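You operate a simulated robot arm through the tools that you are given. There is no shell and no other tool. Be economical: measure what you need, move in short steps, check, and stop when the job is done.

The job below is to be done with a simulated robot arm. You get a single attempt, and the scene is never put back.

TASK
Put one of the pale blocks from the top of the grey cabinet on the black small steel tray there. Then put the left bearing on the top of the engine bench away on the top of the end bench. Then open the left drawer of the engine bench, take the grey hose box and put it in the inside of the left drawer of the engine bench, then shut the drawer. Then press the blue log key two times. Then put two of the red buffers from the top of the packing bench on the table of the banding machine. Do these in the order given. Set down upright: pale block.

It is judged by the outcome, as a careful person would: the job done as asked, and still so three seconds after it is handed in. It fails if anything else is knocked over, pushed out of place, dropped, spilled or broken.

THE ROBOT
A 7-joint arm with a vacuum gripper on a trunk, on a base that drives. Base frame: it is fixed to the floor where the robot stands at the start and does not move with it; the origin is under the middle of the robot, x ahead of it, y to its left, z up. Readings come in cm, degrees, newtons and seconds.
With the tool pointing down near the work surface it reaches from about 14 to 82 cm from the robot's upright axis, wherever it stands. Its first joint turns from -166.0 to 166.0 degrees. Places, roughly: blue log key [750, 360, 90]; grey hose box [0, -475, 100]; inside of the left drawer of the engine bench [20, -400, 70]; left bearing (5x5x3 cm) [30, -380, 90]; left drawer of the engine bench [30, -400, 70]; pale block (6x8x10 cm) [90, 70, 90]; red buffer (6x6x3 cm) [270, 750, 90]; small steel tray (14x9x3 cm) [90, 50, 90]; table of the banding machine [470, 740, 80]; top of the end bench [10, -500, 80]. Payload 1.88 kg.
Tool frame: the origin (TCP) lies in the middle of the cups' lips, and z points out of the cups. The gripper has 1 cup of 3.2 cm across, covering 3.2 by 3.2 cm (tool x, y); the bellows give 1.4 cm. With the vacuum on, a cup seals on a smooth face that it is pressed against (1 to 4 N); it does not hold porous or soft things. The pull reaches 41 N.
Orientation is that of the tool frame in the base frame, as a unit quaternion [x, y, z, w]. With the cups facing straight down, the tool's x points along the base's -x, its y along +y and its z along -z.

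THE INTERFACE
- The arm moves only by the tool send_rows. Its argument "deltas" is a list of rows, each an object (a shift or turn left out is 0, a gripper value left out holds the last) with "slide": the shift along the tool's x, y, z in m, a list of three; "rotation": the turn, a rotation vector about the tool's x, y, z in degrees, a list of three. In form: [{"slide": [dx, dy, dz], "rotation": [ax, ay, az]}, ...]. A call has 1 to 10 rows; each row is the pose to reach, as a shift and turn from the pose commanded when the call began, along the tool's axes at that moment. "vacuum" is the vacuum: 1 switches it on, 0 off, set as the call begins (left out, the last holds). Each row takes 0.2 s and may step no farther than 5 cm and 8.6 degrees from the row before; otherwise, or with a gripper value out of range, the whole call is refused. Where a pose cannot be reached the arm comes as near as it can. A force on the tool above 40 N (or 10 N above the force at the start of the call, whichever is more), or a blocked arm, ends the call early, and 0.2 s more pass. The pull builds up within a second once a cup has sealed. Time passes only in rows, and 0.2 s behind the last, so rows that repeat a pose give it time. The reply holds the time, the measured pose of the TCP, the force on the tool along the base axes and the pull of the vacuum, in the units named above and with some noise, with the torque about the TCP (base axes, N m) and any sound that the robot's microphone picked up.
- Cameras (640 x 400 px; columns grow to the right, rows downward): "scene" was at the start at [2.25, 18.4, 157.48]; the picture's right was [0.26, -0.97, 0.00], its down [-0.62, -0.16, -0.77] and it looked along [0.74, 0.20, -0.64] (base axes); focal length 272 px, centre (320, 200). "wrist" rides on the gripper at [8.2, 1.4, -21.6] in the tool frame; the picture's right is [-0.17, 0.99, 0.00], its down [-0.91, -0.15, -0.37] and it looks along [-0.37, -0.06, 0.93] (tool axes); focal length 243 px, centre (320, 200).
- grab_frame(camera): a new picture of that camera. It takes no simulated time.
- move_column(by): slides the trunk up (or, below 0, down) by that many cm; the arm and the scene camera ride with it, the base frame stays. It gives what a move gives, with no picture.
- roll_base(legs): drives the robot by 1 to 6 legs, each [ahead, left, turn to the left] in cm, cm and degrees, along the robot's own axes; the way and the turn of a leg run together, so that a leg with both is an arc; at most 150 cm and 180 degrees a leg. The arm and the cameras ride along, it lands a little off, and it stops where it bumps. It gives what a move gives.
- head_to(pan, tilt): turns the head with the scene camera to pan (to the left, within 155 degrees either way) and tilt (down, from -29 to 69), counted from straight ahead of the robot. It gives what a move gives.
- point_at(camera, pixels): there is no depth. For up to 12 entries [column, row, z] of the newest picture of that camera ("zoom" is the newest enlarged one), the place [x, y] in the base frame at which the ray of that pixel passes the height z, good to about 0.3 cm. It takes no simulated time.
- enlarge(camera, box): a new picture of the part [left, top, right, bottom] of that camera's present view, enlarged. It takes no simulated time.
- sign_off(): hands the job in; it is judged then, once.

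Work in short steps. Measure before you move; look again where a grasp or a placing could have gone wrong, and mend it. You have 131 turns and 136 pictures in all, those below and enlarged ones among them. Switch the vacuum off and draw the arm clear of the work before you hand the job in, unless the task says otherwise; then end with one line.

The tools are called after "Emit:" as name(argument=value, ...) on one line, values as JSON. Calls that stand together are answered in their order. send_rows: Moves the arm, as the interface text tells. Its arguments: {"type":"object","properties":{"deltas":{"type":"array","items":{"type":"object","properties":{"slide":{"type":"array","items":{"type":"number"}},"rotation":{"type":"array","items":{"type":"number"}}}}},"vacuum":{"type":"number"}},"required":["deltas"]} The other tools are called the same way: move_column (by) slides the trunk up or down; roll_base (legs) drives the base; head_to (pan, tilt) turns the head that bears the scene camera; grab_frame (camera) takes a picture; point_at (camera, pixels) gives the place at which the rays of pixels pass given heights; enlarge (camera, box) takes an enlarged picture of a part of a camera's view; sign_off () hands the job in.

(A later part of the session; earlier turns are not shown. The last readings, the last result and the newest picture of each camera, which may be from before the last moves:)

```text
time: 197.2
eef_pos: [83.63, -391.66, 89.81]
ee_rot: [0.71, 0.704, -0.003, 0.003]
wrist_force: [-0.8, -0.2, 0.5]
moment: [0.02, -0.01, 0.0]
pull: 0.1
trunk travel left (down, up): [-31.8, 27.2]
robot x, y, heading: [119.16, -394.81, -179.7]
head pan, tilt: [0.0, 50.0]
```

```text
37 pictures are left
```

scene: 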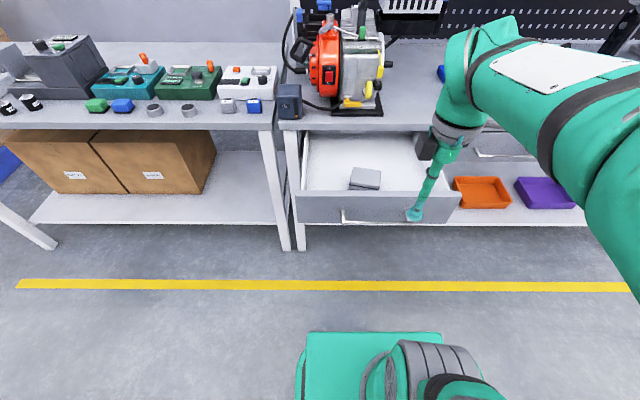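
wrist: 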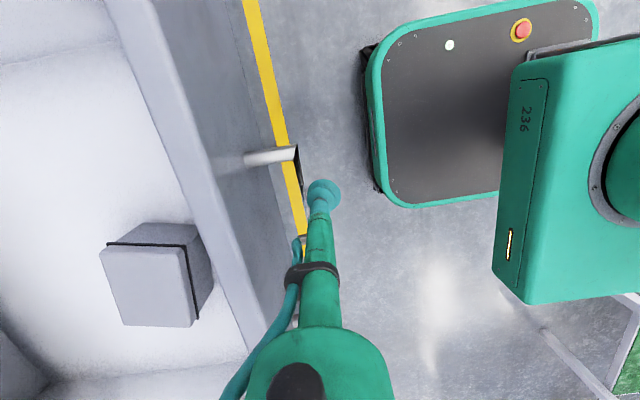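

Free now. I yaw the tool back 88° so its smooth side (no nipple) faces the handle.

Emit:
send_rows(deltas=[{"rotation": [0, 0, 8.5]}, {"rotation": [0, 0, 17]}, {"rotation": [0, 0, 25.5]}, {"rotation": [0, 0, 34]}, {"rotation": [0, 0, 42.5]}, {"rotation": [0, 0, 51]}, {"rotation": [0, 0, 59.5]}, {"rotation": [0, 0, 68]}, {"rotation": [0, 0, 76.5]}, {"rotation": [0, 0, 85]}])

Emit:
send_rows(deltas=[{"rotation": [0, 0, 4.5]}, {"rotation": [0, 0, 4.5]}])

Emit:
grab_frame(camera="wrist")

```text
time: 199.4
eef_pos: [83.77, -391.81, 89.79]
ee_rot: [0.999, 0.038, 0.0, 0.004]
wrist_force: [-0.3, 0.1, 0.1]
moment: [0.06, -0.01, -0.01]
pull: 0.2
trunk travel left (down, up): [-31.8, 27.2]
robot x, y, heading: [119.62, -395.13, -179.8]
head pan, tilt: [0.0, 50.0]
```

```text
time: 200.0
eef_pos: [83.59, -391.61, 89.79]
ee_rot: [1.0, -0.001, 0.0, 0.005]
wrist_force: [0.0, 0.4, -0.2]
moment: [-0.02, -0.01, 0.0]
pull: 0.0
trunk travel left (down, up): [-31.8, 27.2]
robot x, y, heading: [119.72, -394.49, -179.6]
head pan, tilt: [0.0, 50.0]
```

```text
36 pictures are left
```

wrist: 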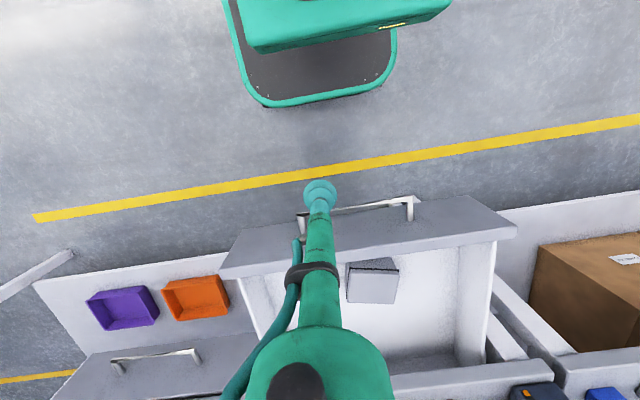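

The nipple now faces +y. I move to y≈−397, lower to z≈71 in front of the bar.

Emit:
send_rows(deltas=[{"slide": [0, 0.03, 0.02]}, {"slide": [0, 0.054, 0.05]}, {"slide": [0, 0.054, 0.095]}, {"slide": [0, 0.054, 0.14]}, {"slide": [0, 0.054, 0.185]}, {"slide": [0, 0.054, 0.188]}])

Emit:
send_rows(deltas=[{"slide": [-0.035, 0, 0]}, {"slide": [-0.07, 0, 0]}, {"slide": [-0.105, 0, 0]}, {"slide": [-0.14, 0, 0]}, {"slide": [-0.175, 0, 0]}, {"slide": [-0.21, 0, 0]}, {"slide": [-0.245, 0, 0]}, {"slide": [-0.28, 0, 0]}, {"slide": [-0.31, 0, 0]}, {"slide": [-0.33, 0, 0]}])

Emit:
grab_frame(camera="wrist")

```text
time: 201.4
eef_pos: [83.67, -397.24, 71.06]
ee_rot: [1.0, 0.0, 0.0, 0.004]
wrist_force: [-0.7, -0.5, 0.6]
moment: [-0.02, -0.03, -0.02]
pull: 0.0
trunk travel left (down, up): [-31.8, 27.2]
robot x, y, heading: [119.51, -394.76, -179.6]
head pan, tilt: [0.0, 50.0]
```

```text
time: 203.6
eef_pos: [50.47, -397.22, 71.05]
ee_rot: [1.0, 0.0, 0.0, 0.004]
wrist_force: [-0.5, 0.3, 0.9]
moment: [0.02, 0.02, 0.0]
pull: 0.0
trunk travel left (down, up): [-31.8, 27.2]
robot x, y, heading: [119.93, -394.88, -179.8]
head pan, tilt: [0.0, 50.0]
```

```text
35 pictures are left
```

wrist: 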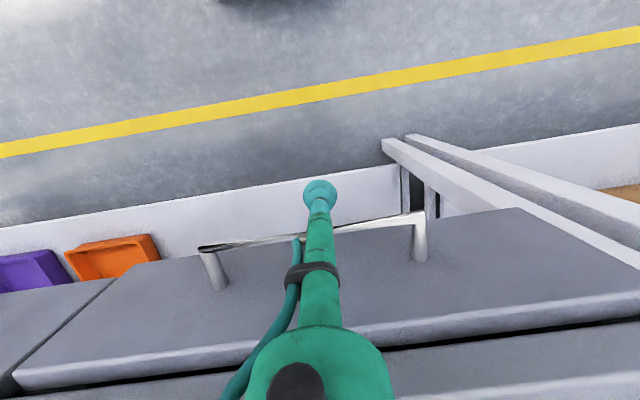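

Smooth push; a thin gap (~2 cm) remains. I push the last bit in small steps until resistance.

Emit:
send_rows(deltas=[{"slide": [-0.006, 0, 0]}, {"slide": [-0.012, 0, 0]}, {"slide": [-0.016, 0, 0]}, {"slide": [-0.02, 0, 0]}, {"slide": [-0.024, 0, 0]}, {"slide": [-0.028, 0, 0]}, {"slide": [-0.032, 0, 0]}])

Emit:
grab_frame(camera="wrist")

```text
time: 204.9
eef_pos: [48.97, -397.48, 70.55]
ee_rot: [1.0, -0.001, 0.009, 0.006]
wrist_force: [11.5, 0.1, 2.5]
moment: [0.0, 0.52, -0.04]
pull: 0.0
trunk travel left (down, up): [-31.8, 27.2]
robot x, y, heading: [119.53, -394.91, -179.8]
head pan, tilt: [0.0, 50.0]
stopped in row 6: the force on the tool passed its limit at 45 N (the readings are from after the stop); the commanded pose is now the measured one
```

```text
34 pictures are left
```

wrist: 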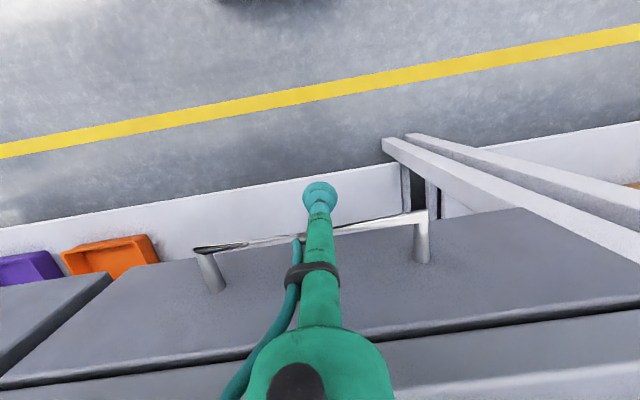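

The drawer edge is now in line with its neighbour. I back off straight and verify that it stays shut.

Emit:
send_rows(deltas=[{"slide": [0.02, 0, 0]}, {"slide": [0.06, 0, 0]}, {"slide": [0.1, 0, 0]}, {"slide": [0.145, 0, 0]}, {"slide": [0.19, 0, 0]}, {"slide": [0.235, 0, 0]}, {"slide": [0.28, 0, 0]}, {"slide": [0.28, 0, -0.04]}, {"slide": [0.28, 0, -0.08]}, {"slide": [0.28, 0, -0.08]}])

Emit:
move_column(by=27)

Emit:
grab_frame(camera="scene")

```text
time: 207.1
eef_pos: [76.56, -397.13, 79.26]
ee_rot: [1.0, -0.002, 0.008, 0.005]
wrist_force: [-0.1, 0.8, 0.0]
moment: [0.01, 0.0, -0.01]
pull: 0.0
trunk travel left (down, up): [-31.8, 27.2]
robot x, y, heading: [119.53, -394.62, -179.8]
head pan, tilt: [0.0, 50.0]
```

```text
time: 209.8
eef_pos: [76.76, -397.01, 106.06]
ee_rot: [1.0, -0.002, 0.008, 0.006]
wrist_force: [-0.4, 0.3, 0.6]
moment: [-0.01, 0.0, 0.03]
pull: 0.0
trunk travel left (down, up): [-58.8, 0.2]
robot x, y, heading: [119.62, -395.32, -179.5]
head pan, tilt: [0.0, 50.0]
```

```text
33 pictures are left
```

scene: 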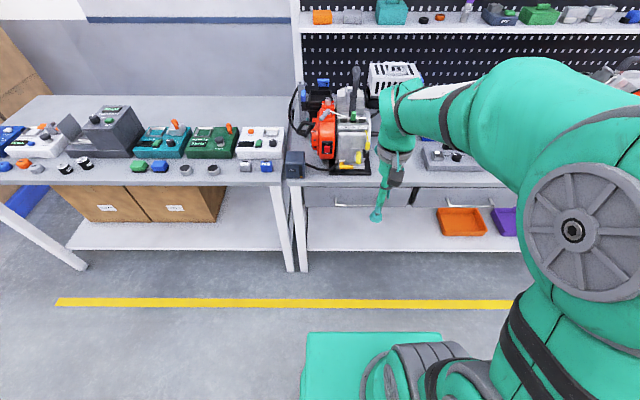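

Drawer is shut with the box inside. Next, the blue log key near (750, 360): I look toward +x/+y to find a route.

Emit:
head_to(pan=-130, tilt=12)

Emit:
grab_frame(camera="scene")

```text
time: 211.9
eef_pos: [76.69, -397.11, 105.99]
ee_rot: [1.0, -0.002, 0.008, 0.005]
wrist_force: [1.0, -0.2, -0.9]
moment: [0.0, 0.0, 0.02]
pull: 0.1
trunk travel left (down, up): [-58.8, 0.2]
robot x, y, heading: [119.42, -394.84, -179.6]
head pan, tilt: [-130.0, 12.0]
```

```text
32 pictures are left
```

scene: 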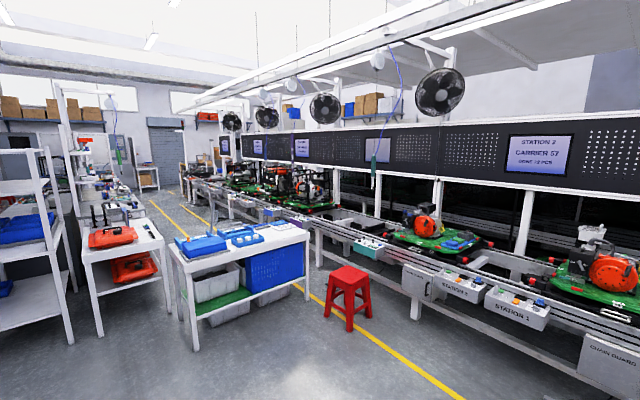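

I project floor points for the passages around the tray table.

Emit:
point_at(camera="scene", pixels=[[195, 350, 0], [310, 300, 0], [100, 336, 0], [172, 312, 0], [182, 320, 0], [350, 330, 0], [72, 345, 0], [413, 320, 0], [150, 200, 0], [465, 398, 0], [185, 210, 0], [270, 208, 0]])

```text
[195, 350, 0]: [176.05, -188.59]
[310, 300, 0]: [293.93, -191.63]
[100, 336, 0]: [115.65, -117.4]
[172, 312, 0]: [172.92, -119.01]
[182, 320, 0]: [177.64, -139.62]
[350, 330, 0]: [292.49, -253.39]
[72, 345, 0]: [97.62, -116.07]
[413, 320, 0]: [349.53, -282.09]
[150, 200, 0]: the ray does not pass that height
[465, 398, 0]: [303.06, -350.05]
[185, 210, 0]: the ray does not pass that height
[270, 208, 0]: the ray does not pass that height
```

That side is blocked (gaps too narrow), so I go back by the known route: turn to +y, up to y≈−167, across to x≈−21, then along the first aisle.

Emit:
roll_base(legs=[[0, 0, -90], [148, 0, 0], [79, 0, 0], [0, 140, 0], [150, 0, 0], [130, 0, 0]])

Emit:
head_to(pan=-10, tilt=12)

Emit:
grab_frame(camera="scene")

```text
time: 246.6
eef_pos: [-25.89, 151.98, 105.99]
ee_rot: [-0.704, 0.71, -0.002, -0.01]
wrist_force: [-0.7, -0.5, 0.1]
moment: [0.02, -0.01, 0.0]
pull: 0.1
trunk travel left (down, up): [-58.8, 0.2]
robot x, y, heading: [-23.95, 109.05, 89.9]
head pan, tilt: [-130.0, 12.0]
```

```text
time: 248.6
eef_pos: [-25.97, 151.99, 106.05]
ee_rot: [-0.704, 0.71, -0.002, -0.01]
wrist_force: [0.2, -0.8, -0.5]
moment: [-0.01, 0.0, 0.02]
pull: 0.0
trunk travel left (down, up): [-58.8, 0.2]
robot x, y, heading: [-23.95, 108.67, 90.0]
head pan, tilt: [-10.0, 12.0]
```

```text
31 pictures are left
```

scene: 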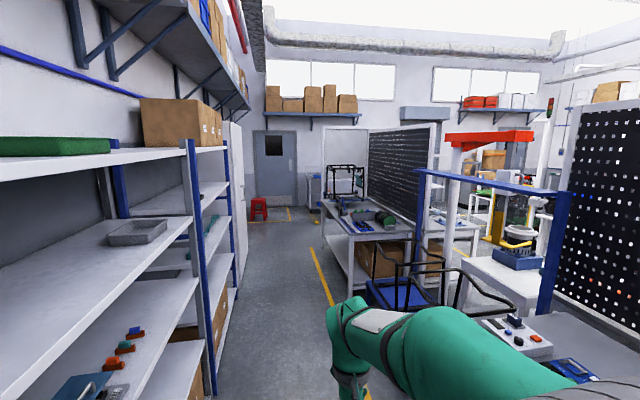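

Emit:
point_at(camera="scene", pixels=[[260, 220, 0], [318, 222, 0], [350, 290, 0], [327, 300, 0], [240, 290, 0], [310, 250, 0], [322, 240, 0], [213, 392, 0]])

Emit:
roll_base(legs=[[150, 0, 0], [60, 0, 0]])

Emit:
head_to(pan=-35, tilt=15)

Emit:
grab_frame(camera="scene")

```text
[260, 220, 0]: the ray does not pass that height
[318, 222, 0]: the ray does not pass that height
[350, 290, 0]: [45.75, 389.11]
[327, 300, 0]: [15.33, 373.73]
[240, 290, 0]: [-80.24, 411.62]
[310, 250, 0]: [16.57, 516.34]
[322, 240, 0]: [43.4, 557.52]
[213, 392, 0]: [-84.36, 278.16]
```

```text
time: 259.0
eef_pos: [-26.58, 361.91, 106.13]
ee_rot: [-0.705, 0.709, -0.003, -0.009]
wrist_force: [0.4, 0.0, 0.5]
moment: [0.0, -0.01, 0.03]
pull: 0.1
trunk travel left (down, up): [-58.8, 0.2]
robot x, y, heading: [-24.52, 318.71, 90.5]
head pan, tilt: [-10.0, 12.0]
```

```text
time: 259.9
eef_pos: [-26.69, 361.79, 106.06]
ee_rot: [-0.706, 0.708, -0.001, -0.01]
wrist_force: [0.2, 0.0, 0.1]
moment: [0.02, 0.04, 0.03]
pull: 0.0
trunk travel left (down, up): [-58.8, 0.2]
robot x, y, heading: [-24.46, 319.2, 90.3]
head pan, tilt: [-35.0, 15.0]
```

```text
30 pictures are left
```

scene: 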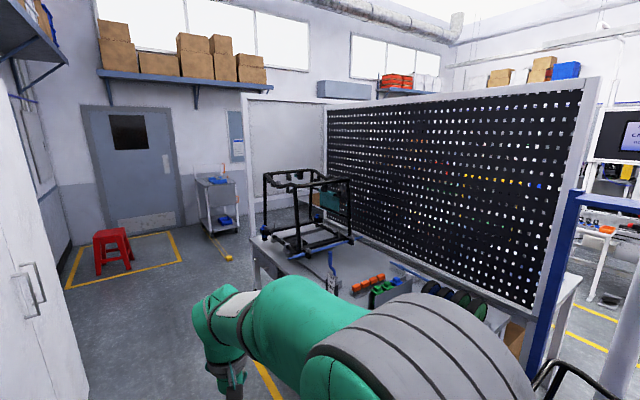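

The bench ends ahead near the door area. I drive on 240 cm more and look right.

Emit:
roll_base(legs=[[150, 0, 0], [95, 0, 0]])

Emit:
head_to(pan=-65, tilt=15)

Emit:
grab_frame(camera="scene")

```text
time: 271.9
eef_pos: [-28.63, 606.48, 106.12]
ee_rot: [-0.706, 0.709, -0.002, -0.009]
wrist_force: [0.0, 0.1, -0.4]
moment: [0.04, -0.01, -0.02]
pull: 0.1
trunk travel left (down, up): [-58.8, 0.2]
robot x, y, heading: [-26.28, 563.5, 90.5]
head pan, tilt: [-35.0, 15.0]
```

```text
time: 272.8
eef_pos: [-28.67, 606.44, 106.02]
ee_rot: [-0.706, 0.708, -0.002, -0.01]
wrist_force: [1.1, -0.9, 0.0]
moment: [-0.02, 0.01, -0.07]
pull: 0.0
trunk travel left (down, up): [-58.8, 0.2]
robot x, y, heading: [-26.52, 563.21, 90.5]
head pan, tilt: [-65.0, 15.0]
```

```text
29 pictures are left
```

scene: 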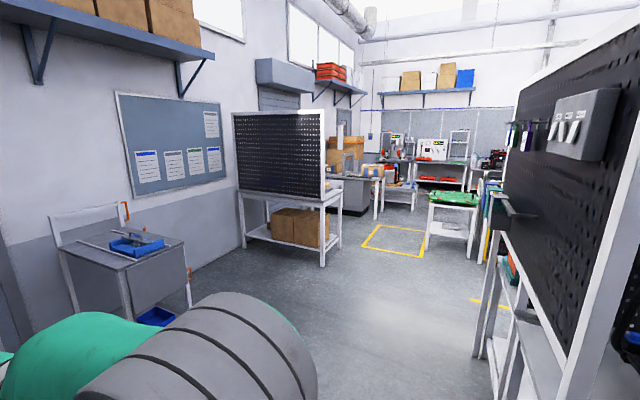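

Emit:
point_at(camera="scene", pixels=[[482, 355, 0], [325, 264, 0], [428, 250, 0], [470, 262, 0], [243, 246, 0], [378, 218, 0], [410, 210, 0], [362, 245, 0], [190, 308, 0]])

Emit:
roll_base(legs=[[62, 0, 0], [0, 0, -90]])

Emit:
head_to(pan=-12, tilt=12)

Emit:
grab_frame(camera="scene")

```text
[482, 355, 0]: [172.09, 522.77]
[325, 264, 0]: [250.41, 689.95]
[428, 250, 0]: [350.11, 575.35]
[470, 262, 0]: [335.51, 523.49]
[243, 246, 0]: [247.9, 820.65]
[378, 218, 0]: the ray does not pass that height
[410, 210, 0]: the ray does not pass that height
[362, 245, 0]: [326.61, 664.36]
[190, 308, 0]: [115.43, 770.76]
```

```text
time: 280.1
eef_pos: [16.21, 627.34, 106.06]
ee_rot: [0.004, 1.0, 0.006, -0.007]
wrist_force: [0.4, -0.2, 0.4]
moment: [-0.03, -0.01, -0.02]
pull: 0.0
trunk travel left (down, up): [-58.8, 0.2]
robot x, y, heading: [-26.58, 625.37, -0.1]
head pan, tilt: [-65.0, 15.0]
```

```text
time: 281.4
eef_pos: [16.26, 627.38, 106.03]
ee_rot: [0.004, 1.0, 0.005, -0.008]
wrist_force: [0.1, -0.4, -0.9]
moment: [-0.02, -0.03, -0.04]
pull: 0.1
trunk travel left (down, up): [-58.8, 0.2]
robot x, y, heading: [-26.27, 625.44, -0.0]
head pan, tilt: [-12.0, 12.0]
```

```text
28 pictures are left
```

scene: 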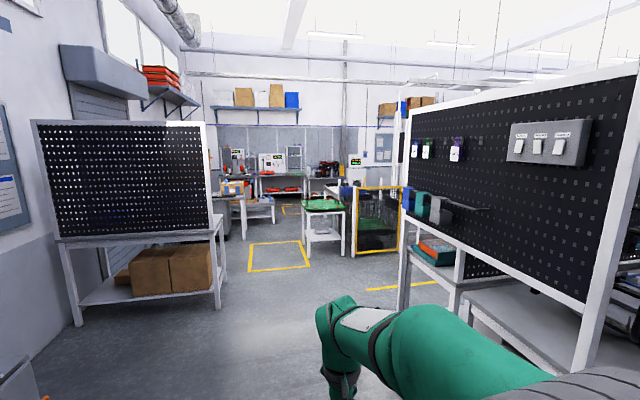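

I drive ahead to x≈270 through the open area and look toward the key's location.

Emit:
roll_base(legs=[[150, 0, 0], [130, 10, 0]])

Emit:
head_to(pan=-20, tilt=15)

Emit:
grab_frame(camera="scene")

```text
time: 284.7
eef_pos: [63.1, 628.16, 105.89]
ee_rot: [-0.012, 1.0, 0.004, -0.009]
wrist_force: [-0.2, 0.6, -0.1]
moment: [-0.04, 0.01, -0.03]
pull: 0.0
trunk travel left (down, up): [-58.8, 0.2]
robot x, y, heading: [19.96, 624.73, 1.7]
head pan, tilt: [-12.0, 12.0]
stopped in leg 1: the robot was blocked; the commanded pose is now the measured one
```

```text
time: 285.4
eef_pos: [63.16, 628.21, 105.87]
ee_rot: [-0.01, 1.0, 0.005, -0.009]
wrist_force: [-0.3, -0.2, 0.0]
moment: [0.03, 0.06, -0.02]
pull: 0.0
trunk travel left (down, up): [-58.8, 0.2]
robot x, y, heading: [20.25, 624.89, 1.7]
head pan, tilt: [-20.0, 15.0]
```

```text
27 pictures are left
```

scene: 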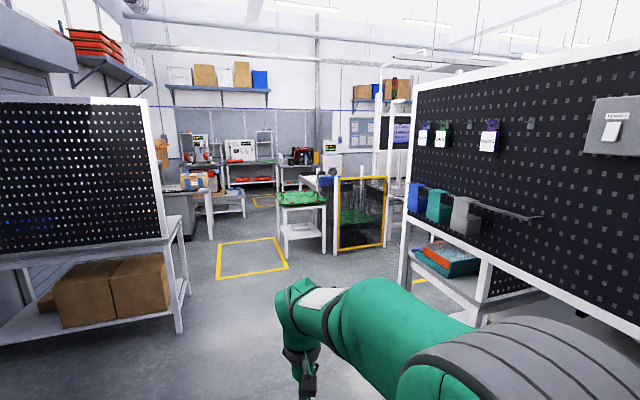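

Something blocked the base on the right-front. I look down at that side.

Emit:
head_to(pan=-45, tilt=60)

Emit:
grab_frame(camera="scene")

```text
time: 286.5
eef_pos: [63.17, 628.08, 105.99]
ee_rot: [-0.011, 1.0, 0.005, -0.009]
wrist_force: [0.8, -0.3, -0.5]
moment: [-0.01, -0.02, 0.02]
pull: 0.2
trunk travel left (down, up): [-58.8, 0.2]
robot x, y, heading: [20.25, 624.72, 1.9]
head pan, tilt: [-45.0, 60.0]
```

```text
26 pictures are left
```

scene: 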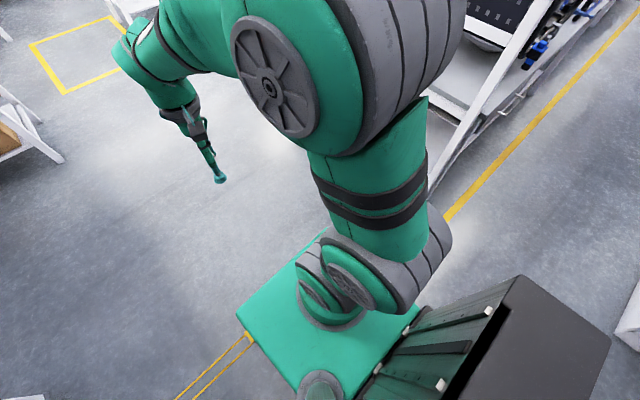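

The bench end touches on the right. I back off 3 cm, shift 24 cm left, and go on.

Emit:
roll_base(legs=[[-4, 0, 0], [0, 24, -2], [130, 0, 0], [100, 0, 0]])

Emit:
head_to(pan=-25, tilt=20)

Emit:
grab_frame(camera="scene")

```text
time: 289.6
eef_pos: [62.46, 650.36, 105.79]
ee_rot: [0.004, 1.0, 0.005, -0.01]
wrist_force: [-0.7, 0.0, 0.2]
moment: [0.0, 0.04, 0.0]
pull: 0.0
trunk travel left (down, up): [-58.8, 0.2]
robot x, y, heading: [19.66, 648.49, -0.3]
head pan, tilt: [-45.0, 60.0]
stopped in leg 3: the robot was blocked; the commanded pose is now the measured one
```

```text
time: 290.7
eef_pos: [62.48, 650.46, 105.74]
ee_rot: [0.004, 1.0, 0.005, -0.011]
wrist_force: [0.3, -0.2, -0.4]
moment: [-0.01, 0.03, 0.0]
pull: 0.0
trunk travel left (down, up): [-58.8, 0.2]
robot x, y, heading: [19.71, 648.75, -0.0]
head pan, tilt: [-25.0, 20.0]
```

```text
25 pictures are left
```

scene: 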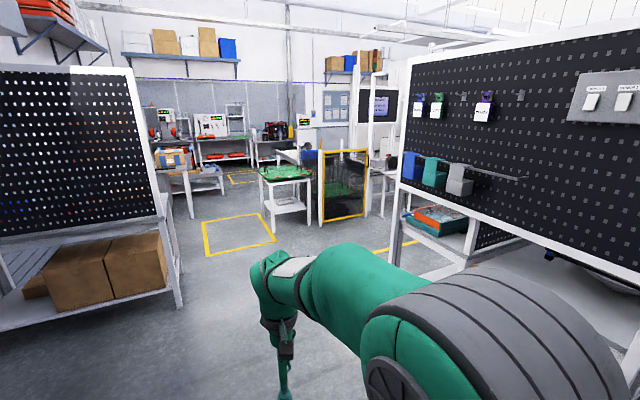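

Blocked at the same x again. I look straight ahead and down.

Emit:
head_to(pan=-5, tilt=55)

Emit:
grab_frame(camera="scene")

Emit:
grab_frame(camera="wrist")

```text
time: 291.7
eef_pos: [62.59, 650.29, 105.85]
ee_rot: [0.005, 1.0, 0.006, -0.01]
wrist_force: [0.2, -0.8, 0.6]
moment: [-0.01, 0.01, 0.0]
pull: 0.2
trunk travel left (down, up): [-58.8, 0.2]
robot x, y, heading: [19.37, 648.61, 0.2]
head pan, tilt: [-5.0, 55.0]
```

```text
24 pictures are left
```

scene: 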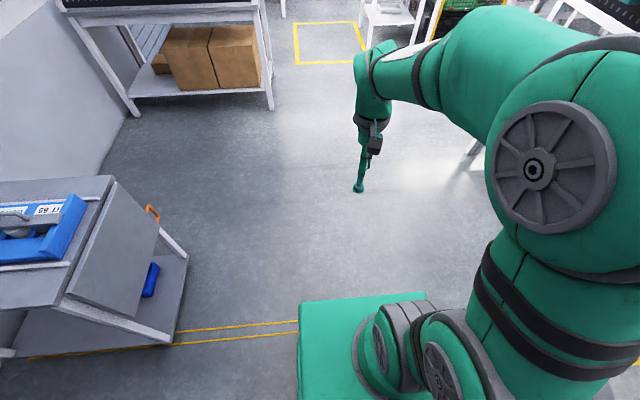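

```text
23 pictures are left
```

wrist: 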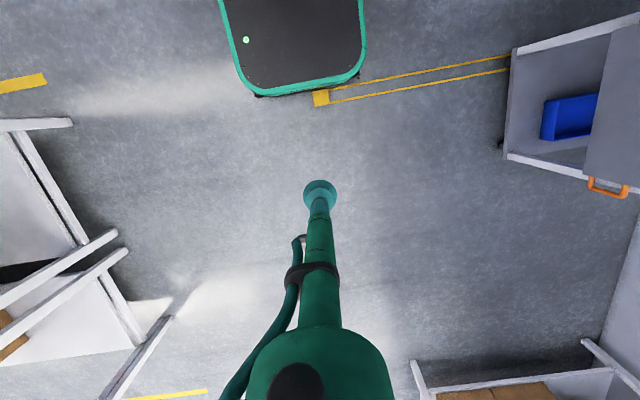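

A low yellow double bar lies from the cart at the left to a block right in front of the base. I locate it and the bench legs on the right.

Emit:
point_at(camera="wrist", pixels=[[320, 98, 0], [313, 92, 0], [328, 104, 0], [505, 65, 0], [72, 122, 0], [115, 235, 0], [130, 250, 0], [170, 318, 0], [105, 398, 0], [412, 365, 0], [45, 78, 0], [0, 120, 80]])

```text
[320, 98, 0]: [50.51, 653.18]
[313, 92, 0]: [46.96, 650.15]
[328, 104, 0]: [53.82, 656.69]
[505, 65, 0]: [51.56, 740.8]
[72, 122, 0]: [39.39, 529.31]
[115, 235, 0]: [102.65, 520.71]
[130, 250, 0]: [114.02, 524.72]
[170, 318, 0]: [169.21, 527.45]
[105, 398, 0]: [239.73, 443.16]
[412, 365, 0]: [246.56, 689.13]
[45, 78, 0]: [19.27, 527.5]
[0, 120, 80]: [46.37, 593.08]
```

The bar's end block is at (50, 653). I back off and pass it on the right at y≈588, well clear of the bench legs (y≈528).

Emit:
roll_base(legs=[[-6, 0, 0], [0, -60, 0], [140, 0, 0], [100, 0, 0]])

Emit:
head_to(pan=-30, tilt=20)

Emit:
grab_frame(camera="scene")

```text
time: 307.0
eef_pos: [295.34, 589.45, 105.78]
ee_rot: [0.007, 1.0, 0.005, -0.011]
wrist_force: [0.6, -0.2, 0.3]
moment: [0.06, 0.03, -0.02]
pull: 0.1
trunk travel left (down, up): [-58.8, 0.2]
robot x, y, heading: [252.37, 587.43, -0.2]
head pan, tilt: [-5.0, 55.0]
```

```text
time: 308.0
eef_pos: [295.44, 589.38, 105.76]
ee_rot: [0.006, 1.0, 0.006, -0.01]
wrist_force: [-0.7, -0.2, -0.4]
moment: [-0.01, 0.03, 0.0]
pull: 0.1
trunk travel left (down, up): [-58.8, 0.2]
robot x, y, heading: [252.36, 587.29, -0.2]
head pan, tilt: [-30.0, 20.0]
```

```text
22 pictures are left
```

scene: 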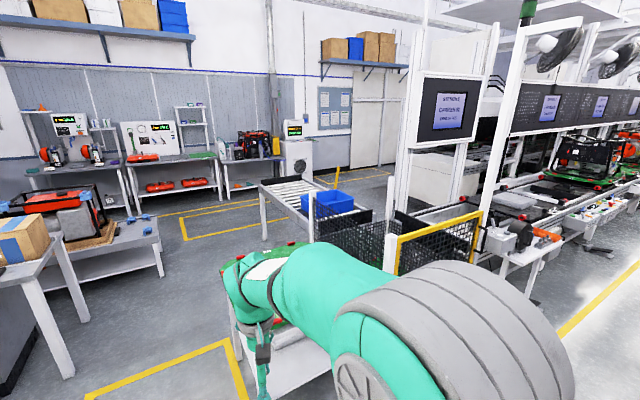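

The place (750,360) falls on the white machine at about (295,150). I enlarge there.

Emit:
enlarge(camera="scene", box=[210, 90, 370, 190])

Emit:
point_at(camera="scene", pixels=[[232, 330, 0], [265, 240, 0], [240, 390, 0], [160, 275, 0], [130, 212, 0], [305, 245, 0], [230, 195, 0], [180, 240, 0], [395, 275, 0], [70, 375, 0]])

```text
4.00 times, centred on (290, 140) of scene
```

zoom: 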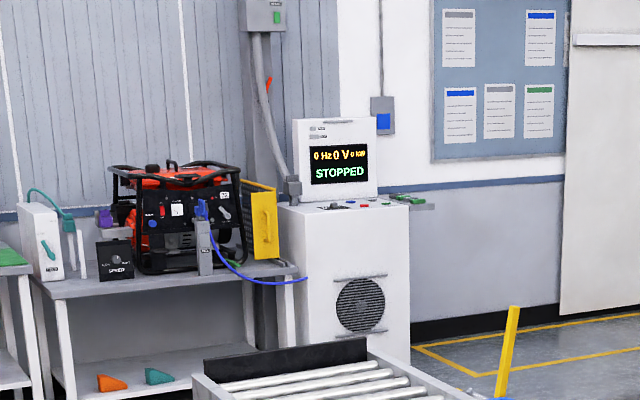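

```text
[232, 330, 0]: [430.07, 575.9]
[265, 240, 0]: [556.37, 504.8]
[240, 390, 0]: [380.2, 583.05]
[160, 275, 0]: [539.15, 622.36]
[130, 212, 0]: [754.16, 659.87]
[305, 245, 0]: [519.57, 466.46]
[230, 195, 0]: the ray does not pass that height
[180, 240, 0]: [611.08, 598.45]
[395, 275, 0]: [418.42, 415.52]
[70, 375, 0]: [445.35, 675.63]
```

The key's machine is the white cabinet with the "STOPPED" display. I thread between the green cart (y≤580 until x≈430) and the tables (from x≈535, y≥620).

Emit:
roll_base(legs=[[0, 42, 0], [150, 0, 0], [66, 0, 0], [0, -56, 0], [130, 0, 0]])

Emit:
head_to(pan=-50, tilt=30)

Emit:
grab_frame(camera="scene")

```text
time: 329.8
eef_pos: [640.88, 574.0, 105.83]
ee_rot: [0.006, 1.0, 0.005, -0.01]
wrist_force: [-0.3, 0.3, -0.1]
moment: [0.02, -0.01, -0.04]
pull: 0.0
trunk travel left (down, up): [-58.8, 0.2]
robot x, y, heading: [597.89, 571.73, -0.2]
head pan, tilt: [-30.0, 20.0]
```

```text
time: 330.6
eef_pos: [640.88, 573.88, 105.78]
ee_rot: [0.006, 1.0, 0.006, -0.011]
wrist_force: [-0.4, -0.3, 0.6]
moment: [0.04, 0.01, 0.0]
pull: 0.0
trunk travel left (down, up): [-58.8, 0.2]
robot x, y, heading: [597.79, 572.26, -0.1]
head pan, tilt: [-50.0, 30.0]
```

```text
20 pictures are left
```

scene: 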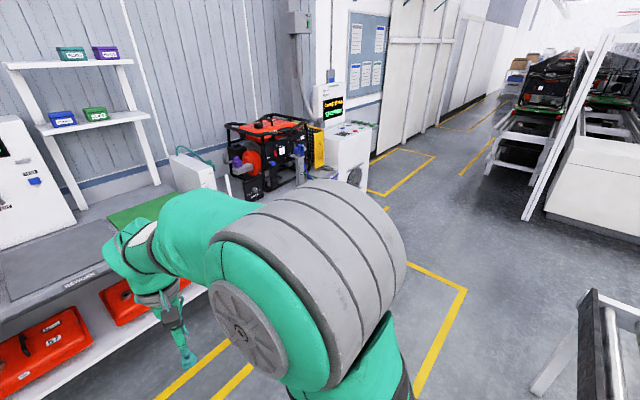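

Emit:
point_at(camera="scene", pixels=[[540, 392, 0], [590, 295, 80], [580, 390, 60], [350, 125, 90], [335, 130, 90], [372, 125, 90], [345, 190, 0], [200, 285, 85], [525, 215, 0]])

Emit:
roll_base(legs=[[38, 0, 0]])

```text
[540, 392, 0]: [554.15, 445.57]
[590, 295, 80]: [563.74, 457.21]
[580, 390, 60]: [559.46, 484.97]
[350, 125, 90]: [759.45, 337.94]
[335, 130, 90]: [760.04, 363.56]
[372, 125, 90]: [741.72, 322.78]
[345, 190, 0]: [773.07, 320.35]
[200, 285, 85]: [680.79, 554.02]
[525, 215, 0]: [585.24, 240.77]
```

```text
time: 333.0
eef_pos: [678.53, 573.89, 105.75]
ee_rot: [0.005, 1.0, 0.006, -0.01]
wrist_force: [-1.1, 0.6, -0.1]
moment: [0.04, -0.04, 0.0]
pull: 0.1
trunk travel left (down, up): [-58.8, 0.2]
robot x, y, heading: [635.74, 572.09, -0.2]
head pan, tilt: [-50.0, 30.0]
```

I slide right 212 cm to stand before the machine at y≈360, then look at the panel.

Emit:
roll_base(legs=[[0, -130, 0], [0, -82, 0]])

Emit:
head_to(pan=0, tilt=30)

Emit:
grab_frame(camera="scene")

```text
time: 343.5
eef_pos: [679.37, 363.32, 105.77]
ee_rot: [0.003, 1.0, 0.005, -0.011]
wrist_force: [-0.2, -0.3, 0.1]
moment: [0.03, -0.01, -0.02]
pull: 0.1
trunk travel left (down, up): [-58.8, 0.2]
robot x, y, heading: [636.39, 361.15, 0.1]
head pan, tilt: [-50.0, 30.0]
```

```text
time: 344.7
eef_pos: [679.27, 363.19, 105.81]
ee_rot: [0.003, 1.0, 0.005, -0.01]
wrist_force: [0.7, 0.4, -0.2]
moment: [-0.02, 0.04, -0.03]
pull: 0.0
trunk travel left (down, up): [-58.8, 0.2]
robot x, y, heading: [636.53, 361.07, 0.3]
head pan, tilt: [0.0, 30.0]
```

```text
19 pictures are left
```

scene: 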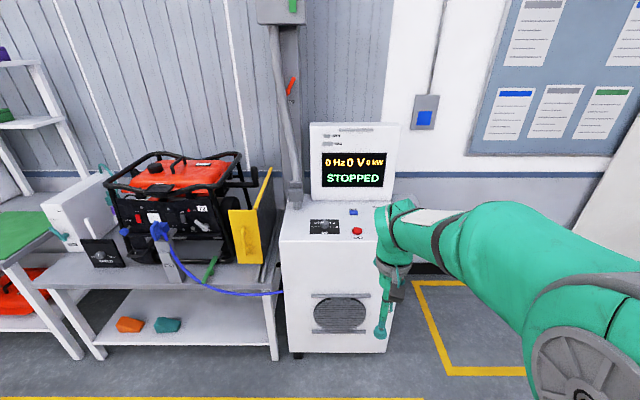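

A blue key is at (353,212) on the cabinet's top panel, red at (357,231). I enlarge to read labels and measure.

Emit:
enlarge(camera="scene", box=[280, 185, 400, 260])

Emit:
point_at(camera="scene", pixels=[[353, 211, 85], [353, 211, 90], [353, 211, 95], [357, 230, 90], [282, 240, 90], [375, 240, 90], [330, 240, 85], [330, 352, 0]])

```text
5.33 times, centred on (340, 222) of scene
```

zoom: 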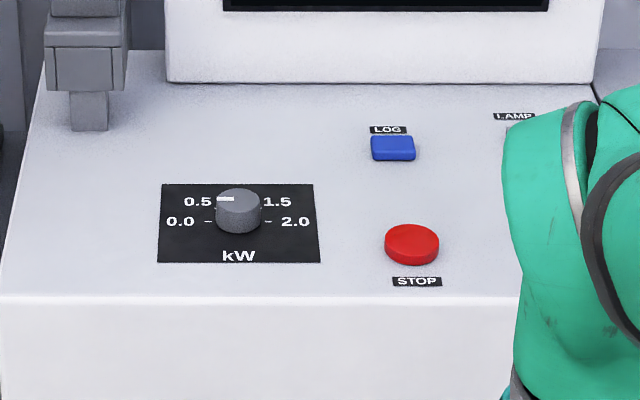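

```text
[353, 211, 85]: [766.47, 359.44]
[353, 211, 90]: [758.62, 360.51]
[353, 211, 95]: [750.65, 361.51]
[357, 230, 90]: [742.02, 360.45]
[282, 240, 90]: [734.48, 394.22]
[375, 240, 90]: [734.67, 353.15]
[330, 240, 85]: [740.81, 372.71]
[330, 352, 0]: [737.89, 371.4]
```

The key labelled LOG is the blue one, at about (761, 360, 88.5). I drive 59 cm closer (base front stays ~13 cm short) and check with the wrist camera.

Emit:
roll_base(legs=[[59, 0, 0]])

Emit:
grab_frame(camera="wrist")

```text
time: 348.0
eef_pos: [738.0, 363.06, 105.78]
ee_rot: [0.005, 1.0, 0.006, -0.011]
wrist_force: [-0.9, 0.8, -0.3]
moment: [-0.05, 0.01, 0.02]
pull: 0.1
trunk travel left (down, up): [-58.8, 0.2]
robot x, y, heading: [694.9, 361.25, -0.0]
head pan, tilt: [0.0, 30.0]
```

```text
17 pictures are left
```

wrist: 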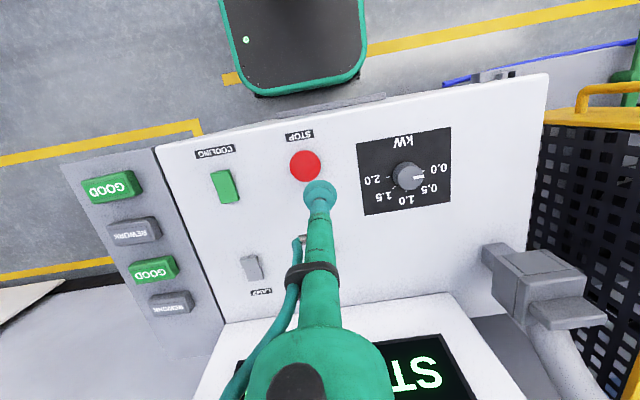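

Emit:
point_at(camera="wrist", pixels=[[305, 164, 87], [305, 164, 89], [305, 164, 91], [251, 268, 88], [225, 187, 88], [405, 178, 89]])

Emit:
send_rows(deltas=[{"slide": [-0.04, 0.03, 0]}, {"slide": [-0.08, 0.06, 0]}, {"slide": [-0.11, 0.08, 0]}, {"slide": [-0.11, 0.08, 0]}])

Emit:
grab_frame(camera="wrist")

```text
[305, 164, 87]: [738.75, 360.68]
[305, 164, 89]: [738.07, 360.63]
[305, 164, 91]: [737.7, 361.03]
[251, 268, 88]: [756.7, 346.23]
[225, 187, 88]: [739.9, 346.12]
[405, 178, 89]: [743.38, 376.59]
```

```text
time: 349.0
eef_pos: [749.1, 370.93, 105.71]
ee_rot: [0.005, 1.0, 0.006, -0.01]
wrist_force: [1.2, 0.6, -0.4]
moment: [0.0, 0.02, 0.01]
pull: 0.0
trunk travel left (down, up): [-58.8, 0.2]
robot x, y, heading: [695.08, 361.13, -0.0]
head pan, tilt: [0.0, 30.0]
```

```text
16 pictures are left
```

wrist: 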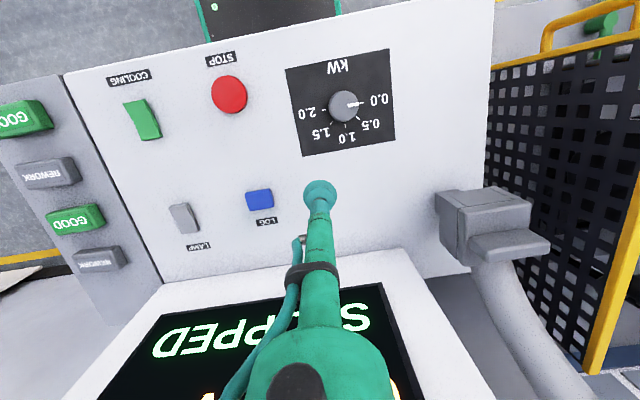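

The LOG key shows at (259,199). I compute its position at the plausible heights from both views.

Emit:
point_at(camera="wrist", pixels=[[259, 199, 90], [259, 199, 92], [259, 199, 94], [229, 94, 92], [345, 105, 92]])

```text
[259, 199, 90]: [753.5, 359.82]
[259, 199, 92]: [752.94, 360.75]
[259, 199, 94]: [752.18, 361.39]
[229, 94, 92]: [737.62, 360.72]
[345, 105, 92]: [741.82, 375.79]
```

Key top centre is about (752.4, 361.2, 93.6). I move above it and come down to just over it.

Emit:
send_rows(deltas=[{"slide": [-0.018, -0.045, 0]}, {"slide": [-0.035, -0.09, 0]}, {"slide": [-0.035, -0.099, 0.02]}, {"slide": [-0.035, -0.099, 0.06]}, {"slide": [-0.035, -0.099, 0.09]}, {"slide": [-0.035, -0.099, 0.09]}])

Emit:
enlarge(camera="wrist", box=[240, 130, 400, 230])

Emit:
enlarge(camera="scene", box=[260, 200, 460, 325])

```text
time: 350.4
eef_pos: [752.32, 361.0, 96.52]
ee_rot: [0.005, 1.0, 0.005, -0.01]
wrist_force: [-0.8, -0.2, -0.8]
moment: [0.02, -0.03, -0.01]
pull: 0.0
trunk travel left (down, up): [-58.8, 0.2]
robot x, y, heading: [694.78, 360.98, -0.1]
head pan, tilt: [0.0, 30.0]
```

```text
4.00 times, centred on (320, 180) of wrist
```

zoom: 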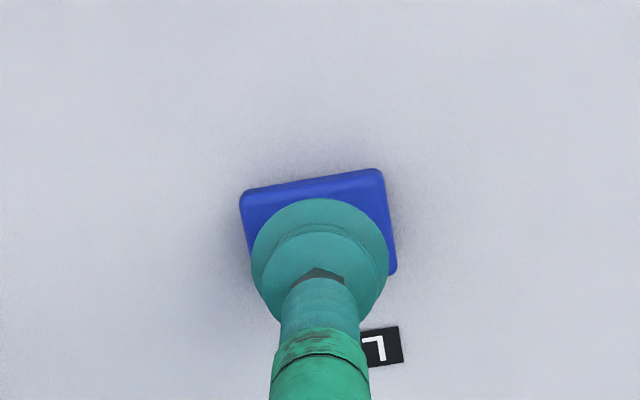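

```text
3.20 times, centred on (360, 262) of scene
```

zoom: 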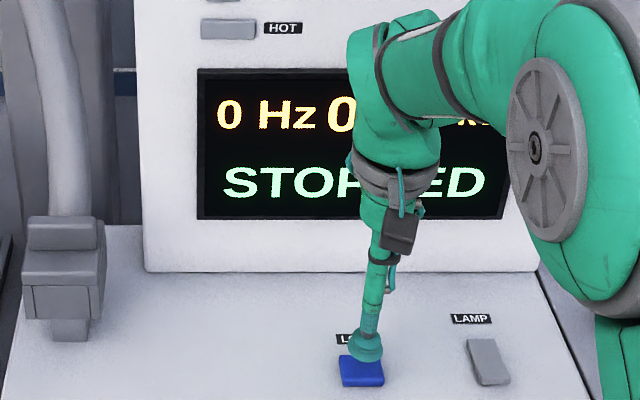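

Cup is centred over the LOG key. I press down gradually for the first press.

Emit:
send_rows(deltas=[{"slide": [0, 0, 0.015]}, {"slide": [0, 0, 0.025]}, {"slide": [0, 0, 0.032]}, {"slide": [0, 0, 0.038]}, {"slide": [0, 0, 0.038]}])

```text
time: 351.6
eef_pos: [752.13, 361.04, 92.63]
ee_rot: [0.006, 1.0, 0.005, -0.011]
wrist_force: [-0.2, 0.3, 2.2]
moment: [-0.03, 0.0, 0.0]
pull: 0.1
trunk travel left (down, up): [-58.8, 0.2]
robot x, y, heading: [694.94, 361.05, -0.1]
head pan, tilt: [0.0, 30.0]
```

Light contact (2 N). I push further down.

Emit:
send_rows(deltas=[{"slide": [0, 0, 0.004]}, {"slide": [0, 0, 0.008]}, {"slide": [0, 0, 0.012]}, {"slide": [0, 0, 0.012]}])

```text
time: 352.6
eef_pos: [752.24, 361.01, 91.52]
ee_rot: [0.005, 1.0, 0.005, -0.01]
wrist_force: [-0.4, -0.3, 4.4]
moment: [0.04, 0.01, -0.02]
pull: 0.0
trunk travel left (down, up): [-58.8, 0.2]
robot x, y, heading: [695.13, 361.1, 0.1]
head pan, tilt: [0.0, 30.0]
heard: click
```

Click heard: first press done. I lift clear, then press again the same way.

Emit:
send_rows(deltas=[{"slide": [0, 0, -0.01]}, {"slide": [0, 0, -0.025]}, {"slide": [0, 0, -0.04]}, {"slide": [0, 0, -0.04]}, {"slide": [0, 0, -0.04]}])

Emit:
send_rows(deltas=[{"slide": [0, 0, 0.015]}, {"slide": [0, 0, 0.025]}, {"slide": [0, 0, 0.032]}, {"slide": [0, 0, 0.036]}, {"slide": [0, 0, 0.04]}, {"slide": [0, 0, 0.04]}])

```text
time: 353.8
eef_pos: [752.31, 361.21, 95.5]
ee_rot: [0.005, 1.0, 0.005, -0.01]
wrist_force: [-0.1, 0.3, -0.1]
moment: [0.01, 0.02, 0.0]
pull: 0.0
trunk travel left (down, up): [-58.8, 0.2]
robot x, y, heading: [695.25, 360.88, -0.0]
head pan, tilt: [0.0, 30.0]
```

```text
time: 355.2
eef_pos: [752.32, 361.05, 91.47]
ee_rot: [0.005, 1.0, 0.005, -0.01]
wrist_force: [0.2, -2.1, 5.4]
moment: [0.06, -0.04, -0.02]
pull: 0.0
trunk travel left (down, up): [-58.8, 0.2]
robot x, y, heading: [694.96, 361.22, 0.2]
head pan, tilt: [0.0, 30.0]
heard: click
```

Second click heard. I lift, retract and level the tool, then drive back the way I came.

Emit:
send_rows(deltas=[{"slide": [0, 0, -0.04]}, {"slide": [0, 0, -0.08]}, {"slide": [0, 0, -0.12]}, {"slide": [0.04, 0, -0.15]}, {"slide": [0.08, 0, -0.16]}, {"slide": [0.12, 0, -0.16]}, {"slide": [0.16, 0, -0.16], "rotation": [0, 0, 0]}, {"slide": [0.16, 0, -0.16]}])

Emit:
roll_base(legs=[[-59, 0, 0], [0, 130, 0], [0, 82, 0], [-38, 0, 0], [-130, 0, 0], [0, 56, 0]])

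Emit:
head_to(pan=105, tilt=35)

Emit:
grab_frame(camera="scene")

```text
time: 357.0
eef_pos: [736.52, 361.17, 107.83]
ee_rot: [0.005, 1.0, 0.005, -0.011]
wrist_force: [-0.3, 0.6, 0.0]
moment: [0.01, -0.02, -0.03]
pull: 0.0
trunk travel left (down, up): [-58.8, 0.2]
robot x, y, heading: [695.07, 361.16, -0.0]
head pan, tilt: [0.0, 30.0]
```

```text
time: 381.5
eef_pos: [507.05, 629.89, 107.68]
ee_rot: [-0.003, 1.0, 0.005, -0.01]
wrist_force: [0.9, 0.5, 0.3]
moment: [0.02, -0.02, 0.0]
pull: 0.1
trunk travel left (down, up): [-58.8, 0.2]
robot x, y, heading: [465.61, 629.26, 0.7]
head pan, tilt: [0.0, 30.0]
```

```text
time: 383.3
eef_pos: [507.04, 629.93, 107.66]
ee_rot: [-0.003, 1.0, 0.005, -0.01]
wrist_force: [-0.1, 0.0, 0.5]
moment: [-0.03, -0.01, 0.01]
pull: 0.1
trunk travel left (down, up): [-58.8, 0.2]
robot x, y, heading: [465.8, 629.2, 0.6]
head pan, tilt: [105.0, 35.0]
```

```text
13 pictures are left
```

scene: 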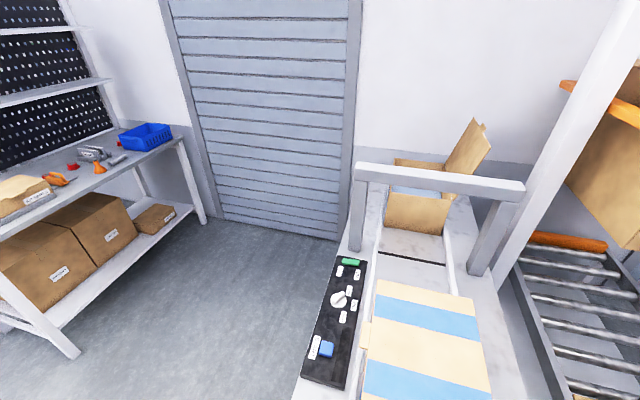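

I see red buffers on the packing bench at left ((72,167), (122,142)) and the banding machine at right. I enlarge both once.

Emit:
enlarge(camera="scene", box=[290, 150, 530, 400])

Emit:
point_at(camera="scene", pixels=[[72, 167, 88], [122, 143, 88], [80, 355, 0], [205, 222, 0], [0, 305, 0], [315, 380, 80], [345, 265, 80], [415, 265, 80], [475, 285, 80], [480, 265, 80], [395, 275, 80], [100, 185, 85]])

```text
1.60 times, centred on (410, 275) of scene
```

zoom: 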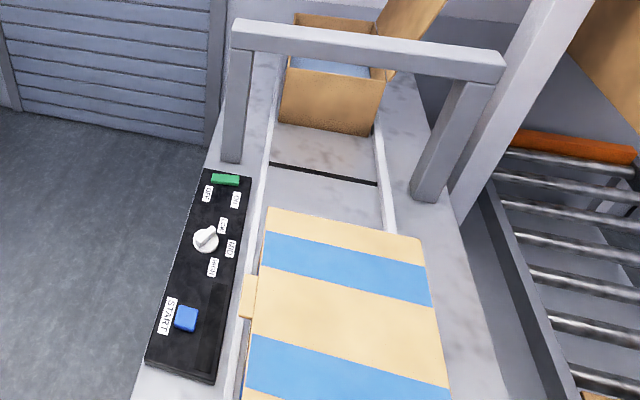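

```text
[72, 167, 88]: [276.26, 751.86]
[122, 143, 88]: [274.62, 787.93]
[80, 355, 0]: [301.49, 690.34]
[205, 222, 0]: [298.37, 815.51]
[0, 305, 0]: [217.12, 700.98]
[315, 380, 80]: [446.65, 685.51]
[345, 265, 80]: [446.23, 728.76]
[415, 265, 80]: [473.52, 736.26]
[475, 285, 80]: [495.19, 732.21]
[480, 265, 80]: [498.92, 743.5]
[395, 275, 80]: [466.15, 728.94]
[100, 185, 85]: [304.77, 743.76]
```

The banding table has a free strip on its right side (x≈495, y≈715–730). I drive between the benches to (360, 750) and turn to face the packing bench.

Emit:
roll_base(legs=[[-105.5, 0, -0.6], [0, 121, 0], [0, 0, 179.9]])

Emit:
head_to(pan=0, tilt=45)

Emit:
grab_frame(camera="scene")

Emit:
grab_frame(camera="wrist")

```text
time: 401.8
eef_pos: [319.17, 749.86, 107.73]
ee_rot: [1.0, -0.01, 0.011, 0.006]
wrist_force: [-0.1, 0.4, -0.1]
moment: [0.01, 0.0, 0.0]
pull: 0.1
trunk travel left (down, up): [-58.8, 0.2]
robot x, y, heading: [360.86, 749.61, 179.1]
head pan, tilt: [105.0, 35.0]
```

```text
time: 403.6
eef_pos: [319.16, 749.77, 107.77]
ee_rot: [1.0, -0.01, 0.01, 0.005]
wrist_force: [0.1, -0.7, -0.5]
moment: [-0.01, -0.03, 0.01]
pull: 0.0
trunk travel left (down, up): [-58.8, 0.2]
robot x, y, heading: [360.75, 749.55, 179.6]
head pan, tilt: [0.0, 45.0]
```

```text
11 pictures are left
```

scene: 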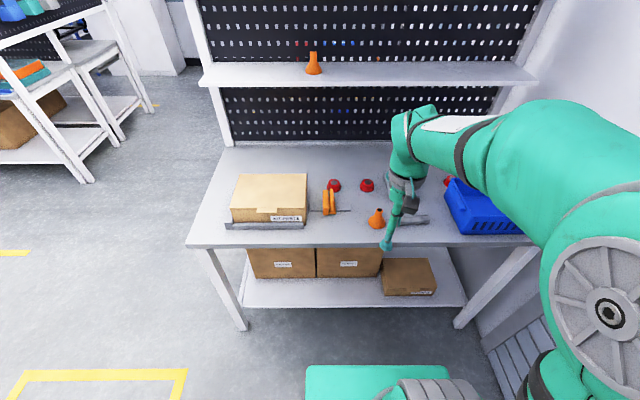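

```text
10 pictures are left
```

wrist: 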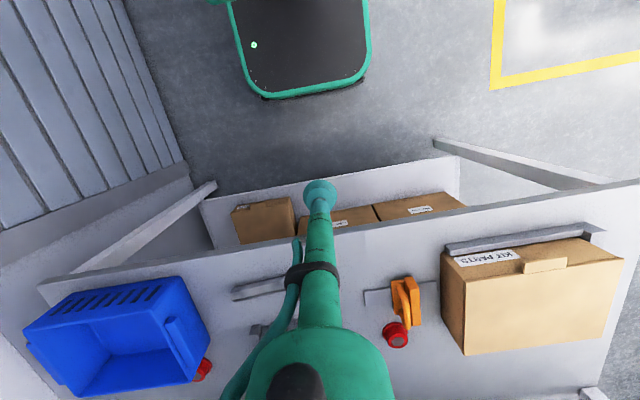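

Three red buffers: scene (334,184), (367,184), (448,180); the first is at wrist (396,332). I triangulate.

Emit:
point_at(camera="scene", pixels=[[334, 182, 84], [334, 182, 88], [334, 182, 92], [367, 182, 84], [367, 182, 88], [367, 182, 92], [330, 193, 85], [378, 210, 90]])

Emit:
point_at(camera="wrist", pixels=[[397, 328, 84], [397, 328, 88], [397, 328, 92], [640, 182, 85], [345, 235, 85]])

```text
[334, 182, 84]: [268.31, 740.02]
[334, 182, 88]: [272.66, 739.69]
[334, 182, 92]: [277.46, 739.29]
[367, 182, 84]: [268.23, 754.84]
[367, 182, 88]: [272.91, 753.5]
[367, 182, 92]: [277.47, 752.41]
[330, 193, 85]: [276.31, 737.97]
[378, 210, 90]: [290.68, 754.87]
```

```text
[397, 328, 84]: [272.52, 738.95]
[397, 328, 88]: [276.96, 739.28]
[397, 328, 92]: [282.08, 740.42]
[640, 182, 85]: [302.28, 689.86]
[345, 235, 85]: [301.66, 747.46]
```

Rays are near-parallel, so I go closer: drive 18 cm ahead, level the tool and hover between the two buffers for a better wrist view.

Emit:
roll_base(legs=[[18, 0, 0]])

Emit:
send_rows(deltas=[{"slide": [-0.04, 0.01, 0], "rotation": [0.7, -1.15, 0]}, {"slide": [-0.08, 0.02, 0], "rotation": [0.7, -1.15, 0]}, {"slide": [-0.12, 0.03, 0], "rotation": [0.7, -1.15, 0]}, {"slide": [-0.16, 0.037, 0], "rotation": [0.7, -1.15, 0]}, {"slide": [-0.2, 0.037, 0.02], "rotation": [0.7, -1.15, 0]}, {"slide": [-0.2, 0.037, 0.03], "rotation": [0.7, -1.15, 0]}, {"slide": [-0.2, 0.037, 0.03], "rotation": [0.7, -1.15, 0]}])

Emit:
grab_frame(camera="wrist")

```text
time: 405.1
eef_pos: [301.21, 750.0, 107.64]
ee_rot: [1.0, -0.009, 0.011, 0.005]
wrist_force: [-0.1, -0.8, 0.0]
moment: [0.0, -0.03, -0.01]
pull: 0.0
trunk travel left (down, up): [-58.8, 0.2]
robot x, y, heading: [342.55, 749.45, 179.3]
head pan, tilt: [0.0, 45.0]
```

```text
time: 406.7
eef_pos: [281.33, 746.6, 104.45]
ee_rot: [1.0, -0.01, 0.001, -0.002]
wrist_force: [0.3, -0.1, -0.2]
moment: [-0.01, 0.07, 0.0]
pull: 0.0
trunk travel left (down, up): [-58.8, 0.2]
robot x, y, heading: [342.93, 749.59, 179.2]
head pan, tilt: [0.0, 45.0]
```

```text
9 pictures are left
```

wrist: 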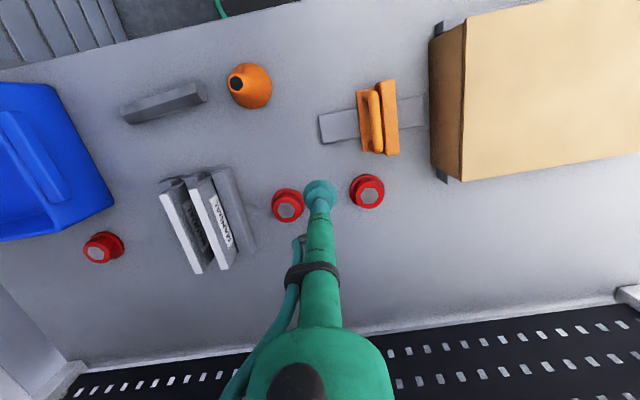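

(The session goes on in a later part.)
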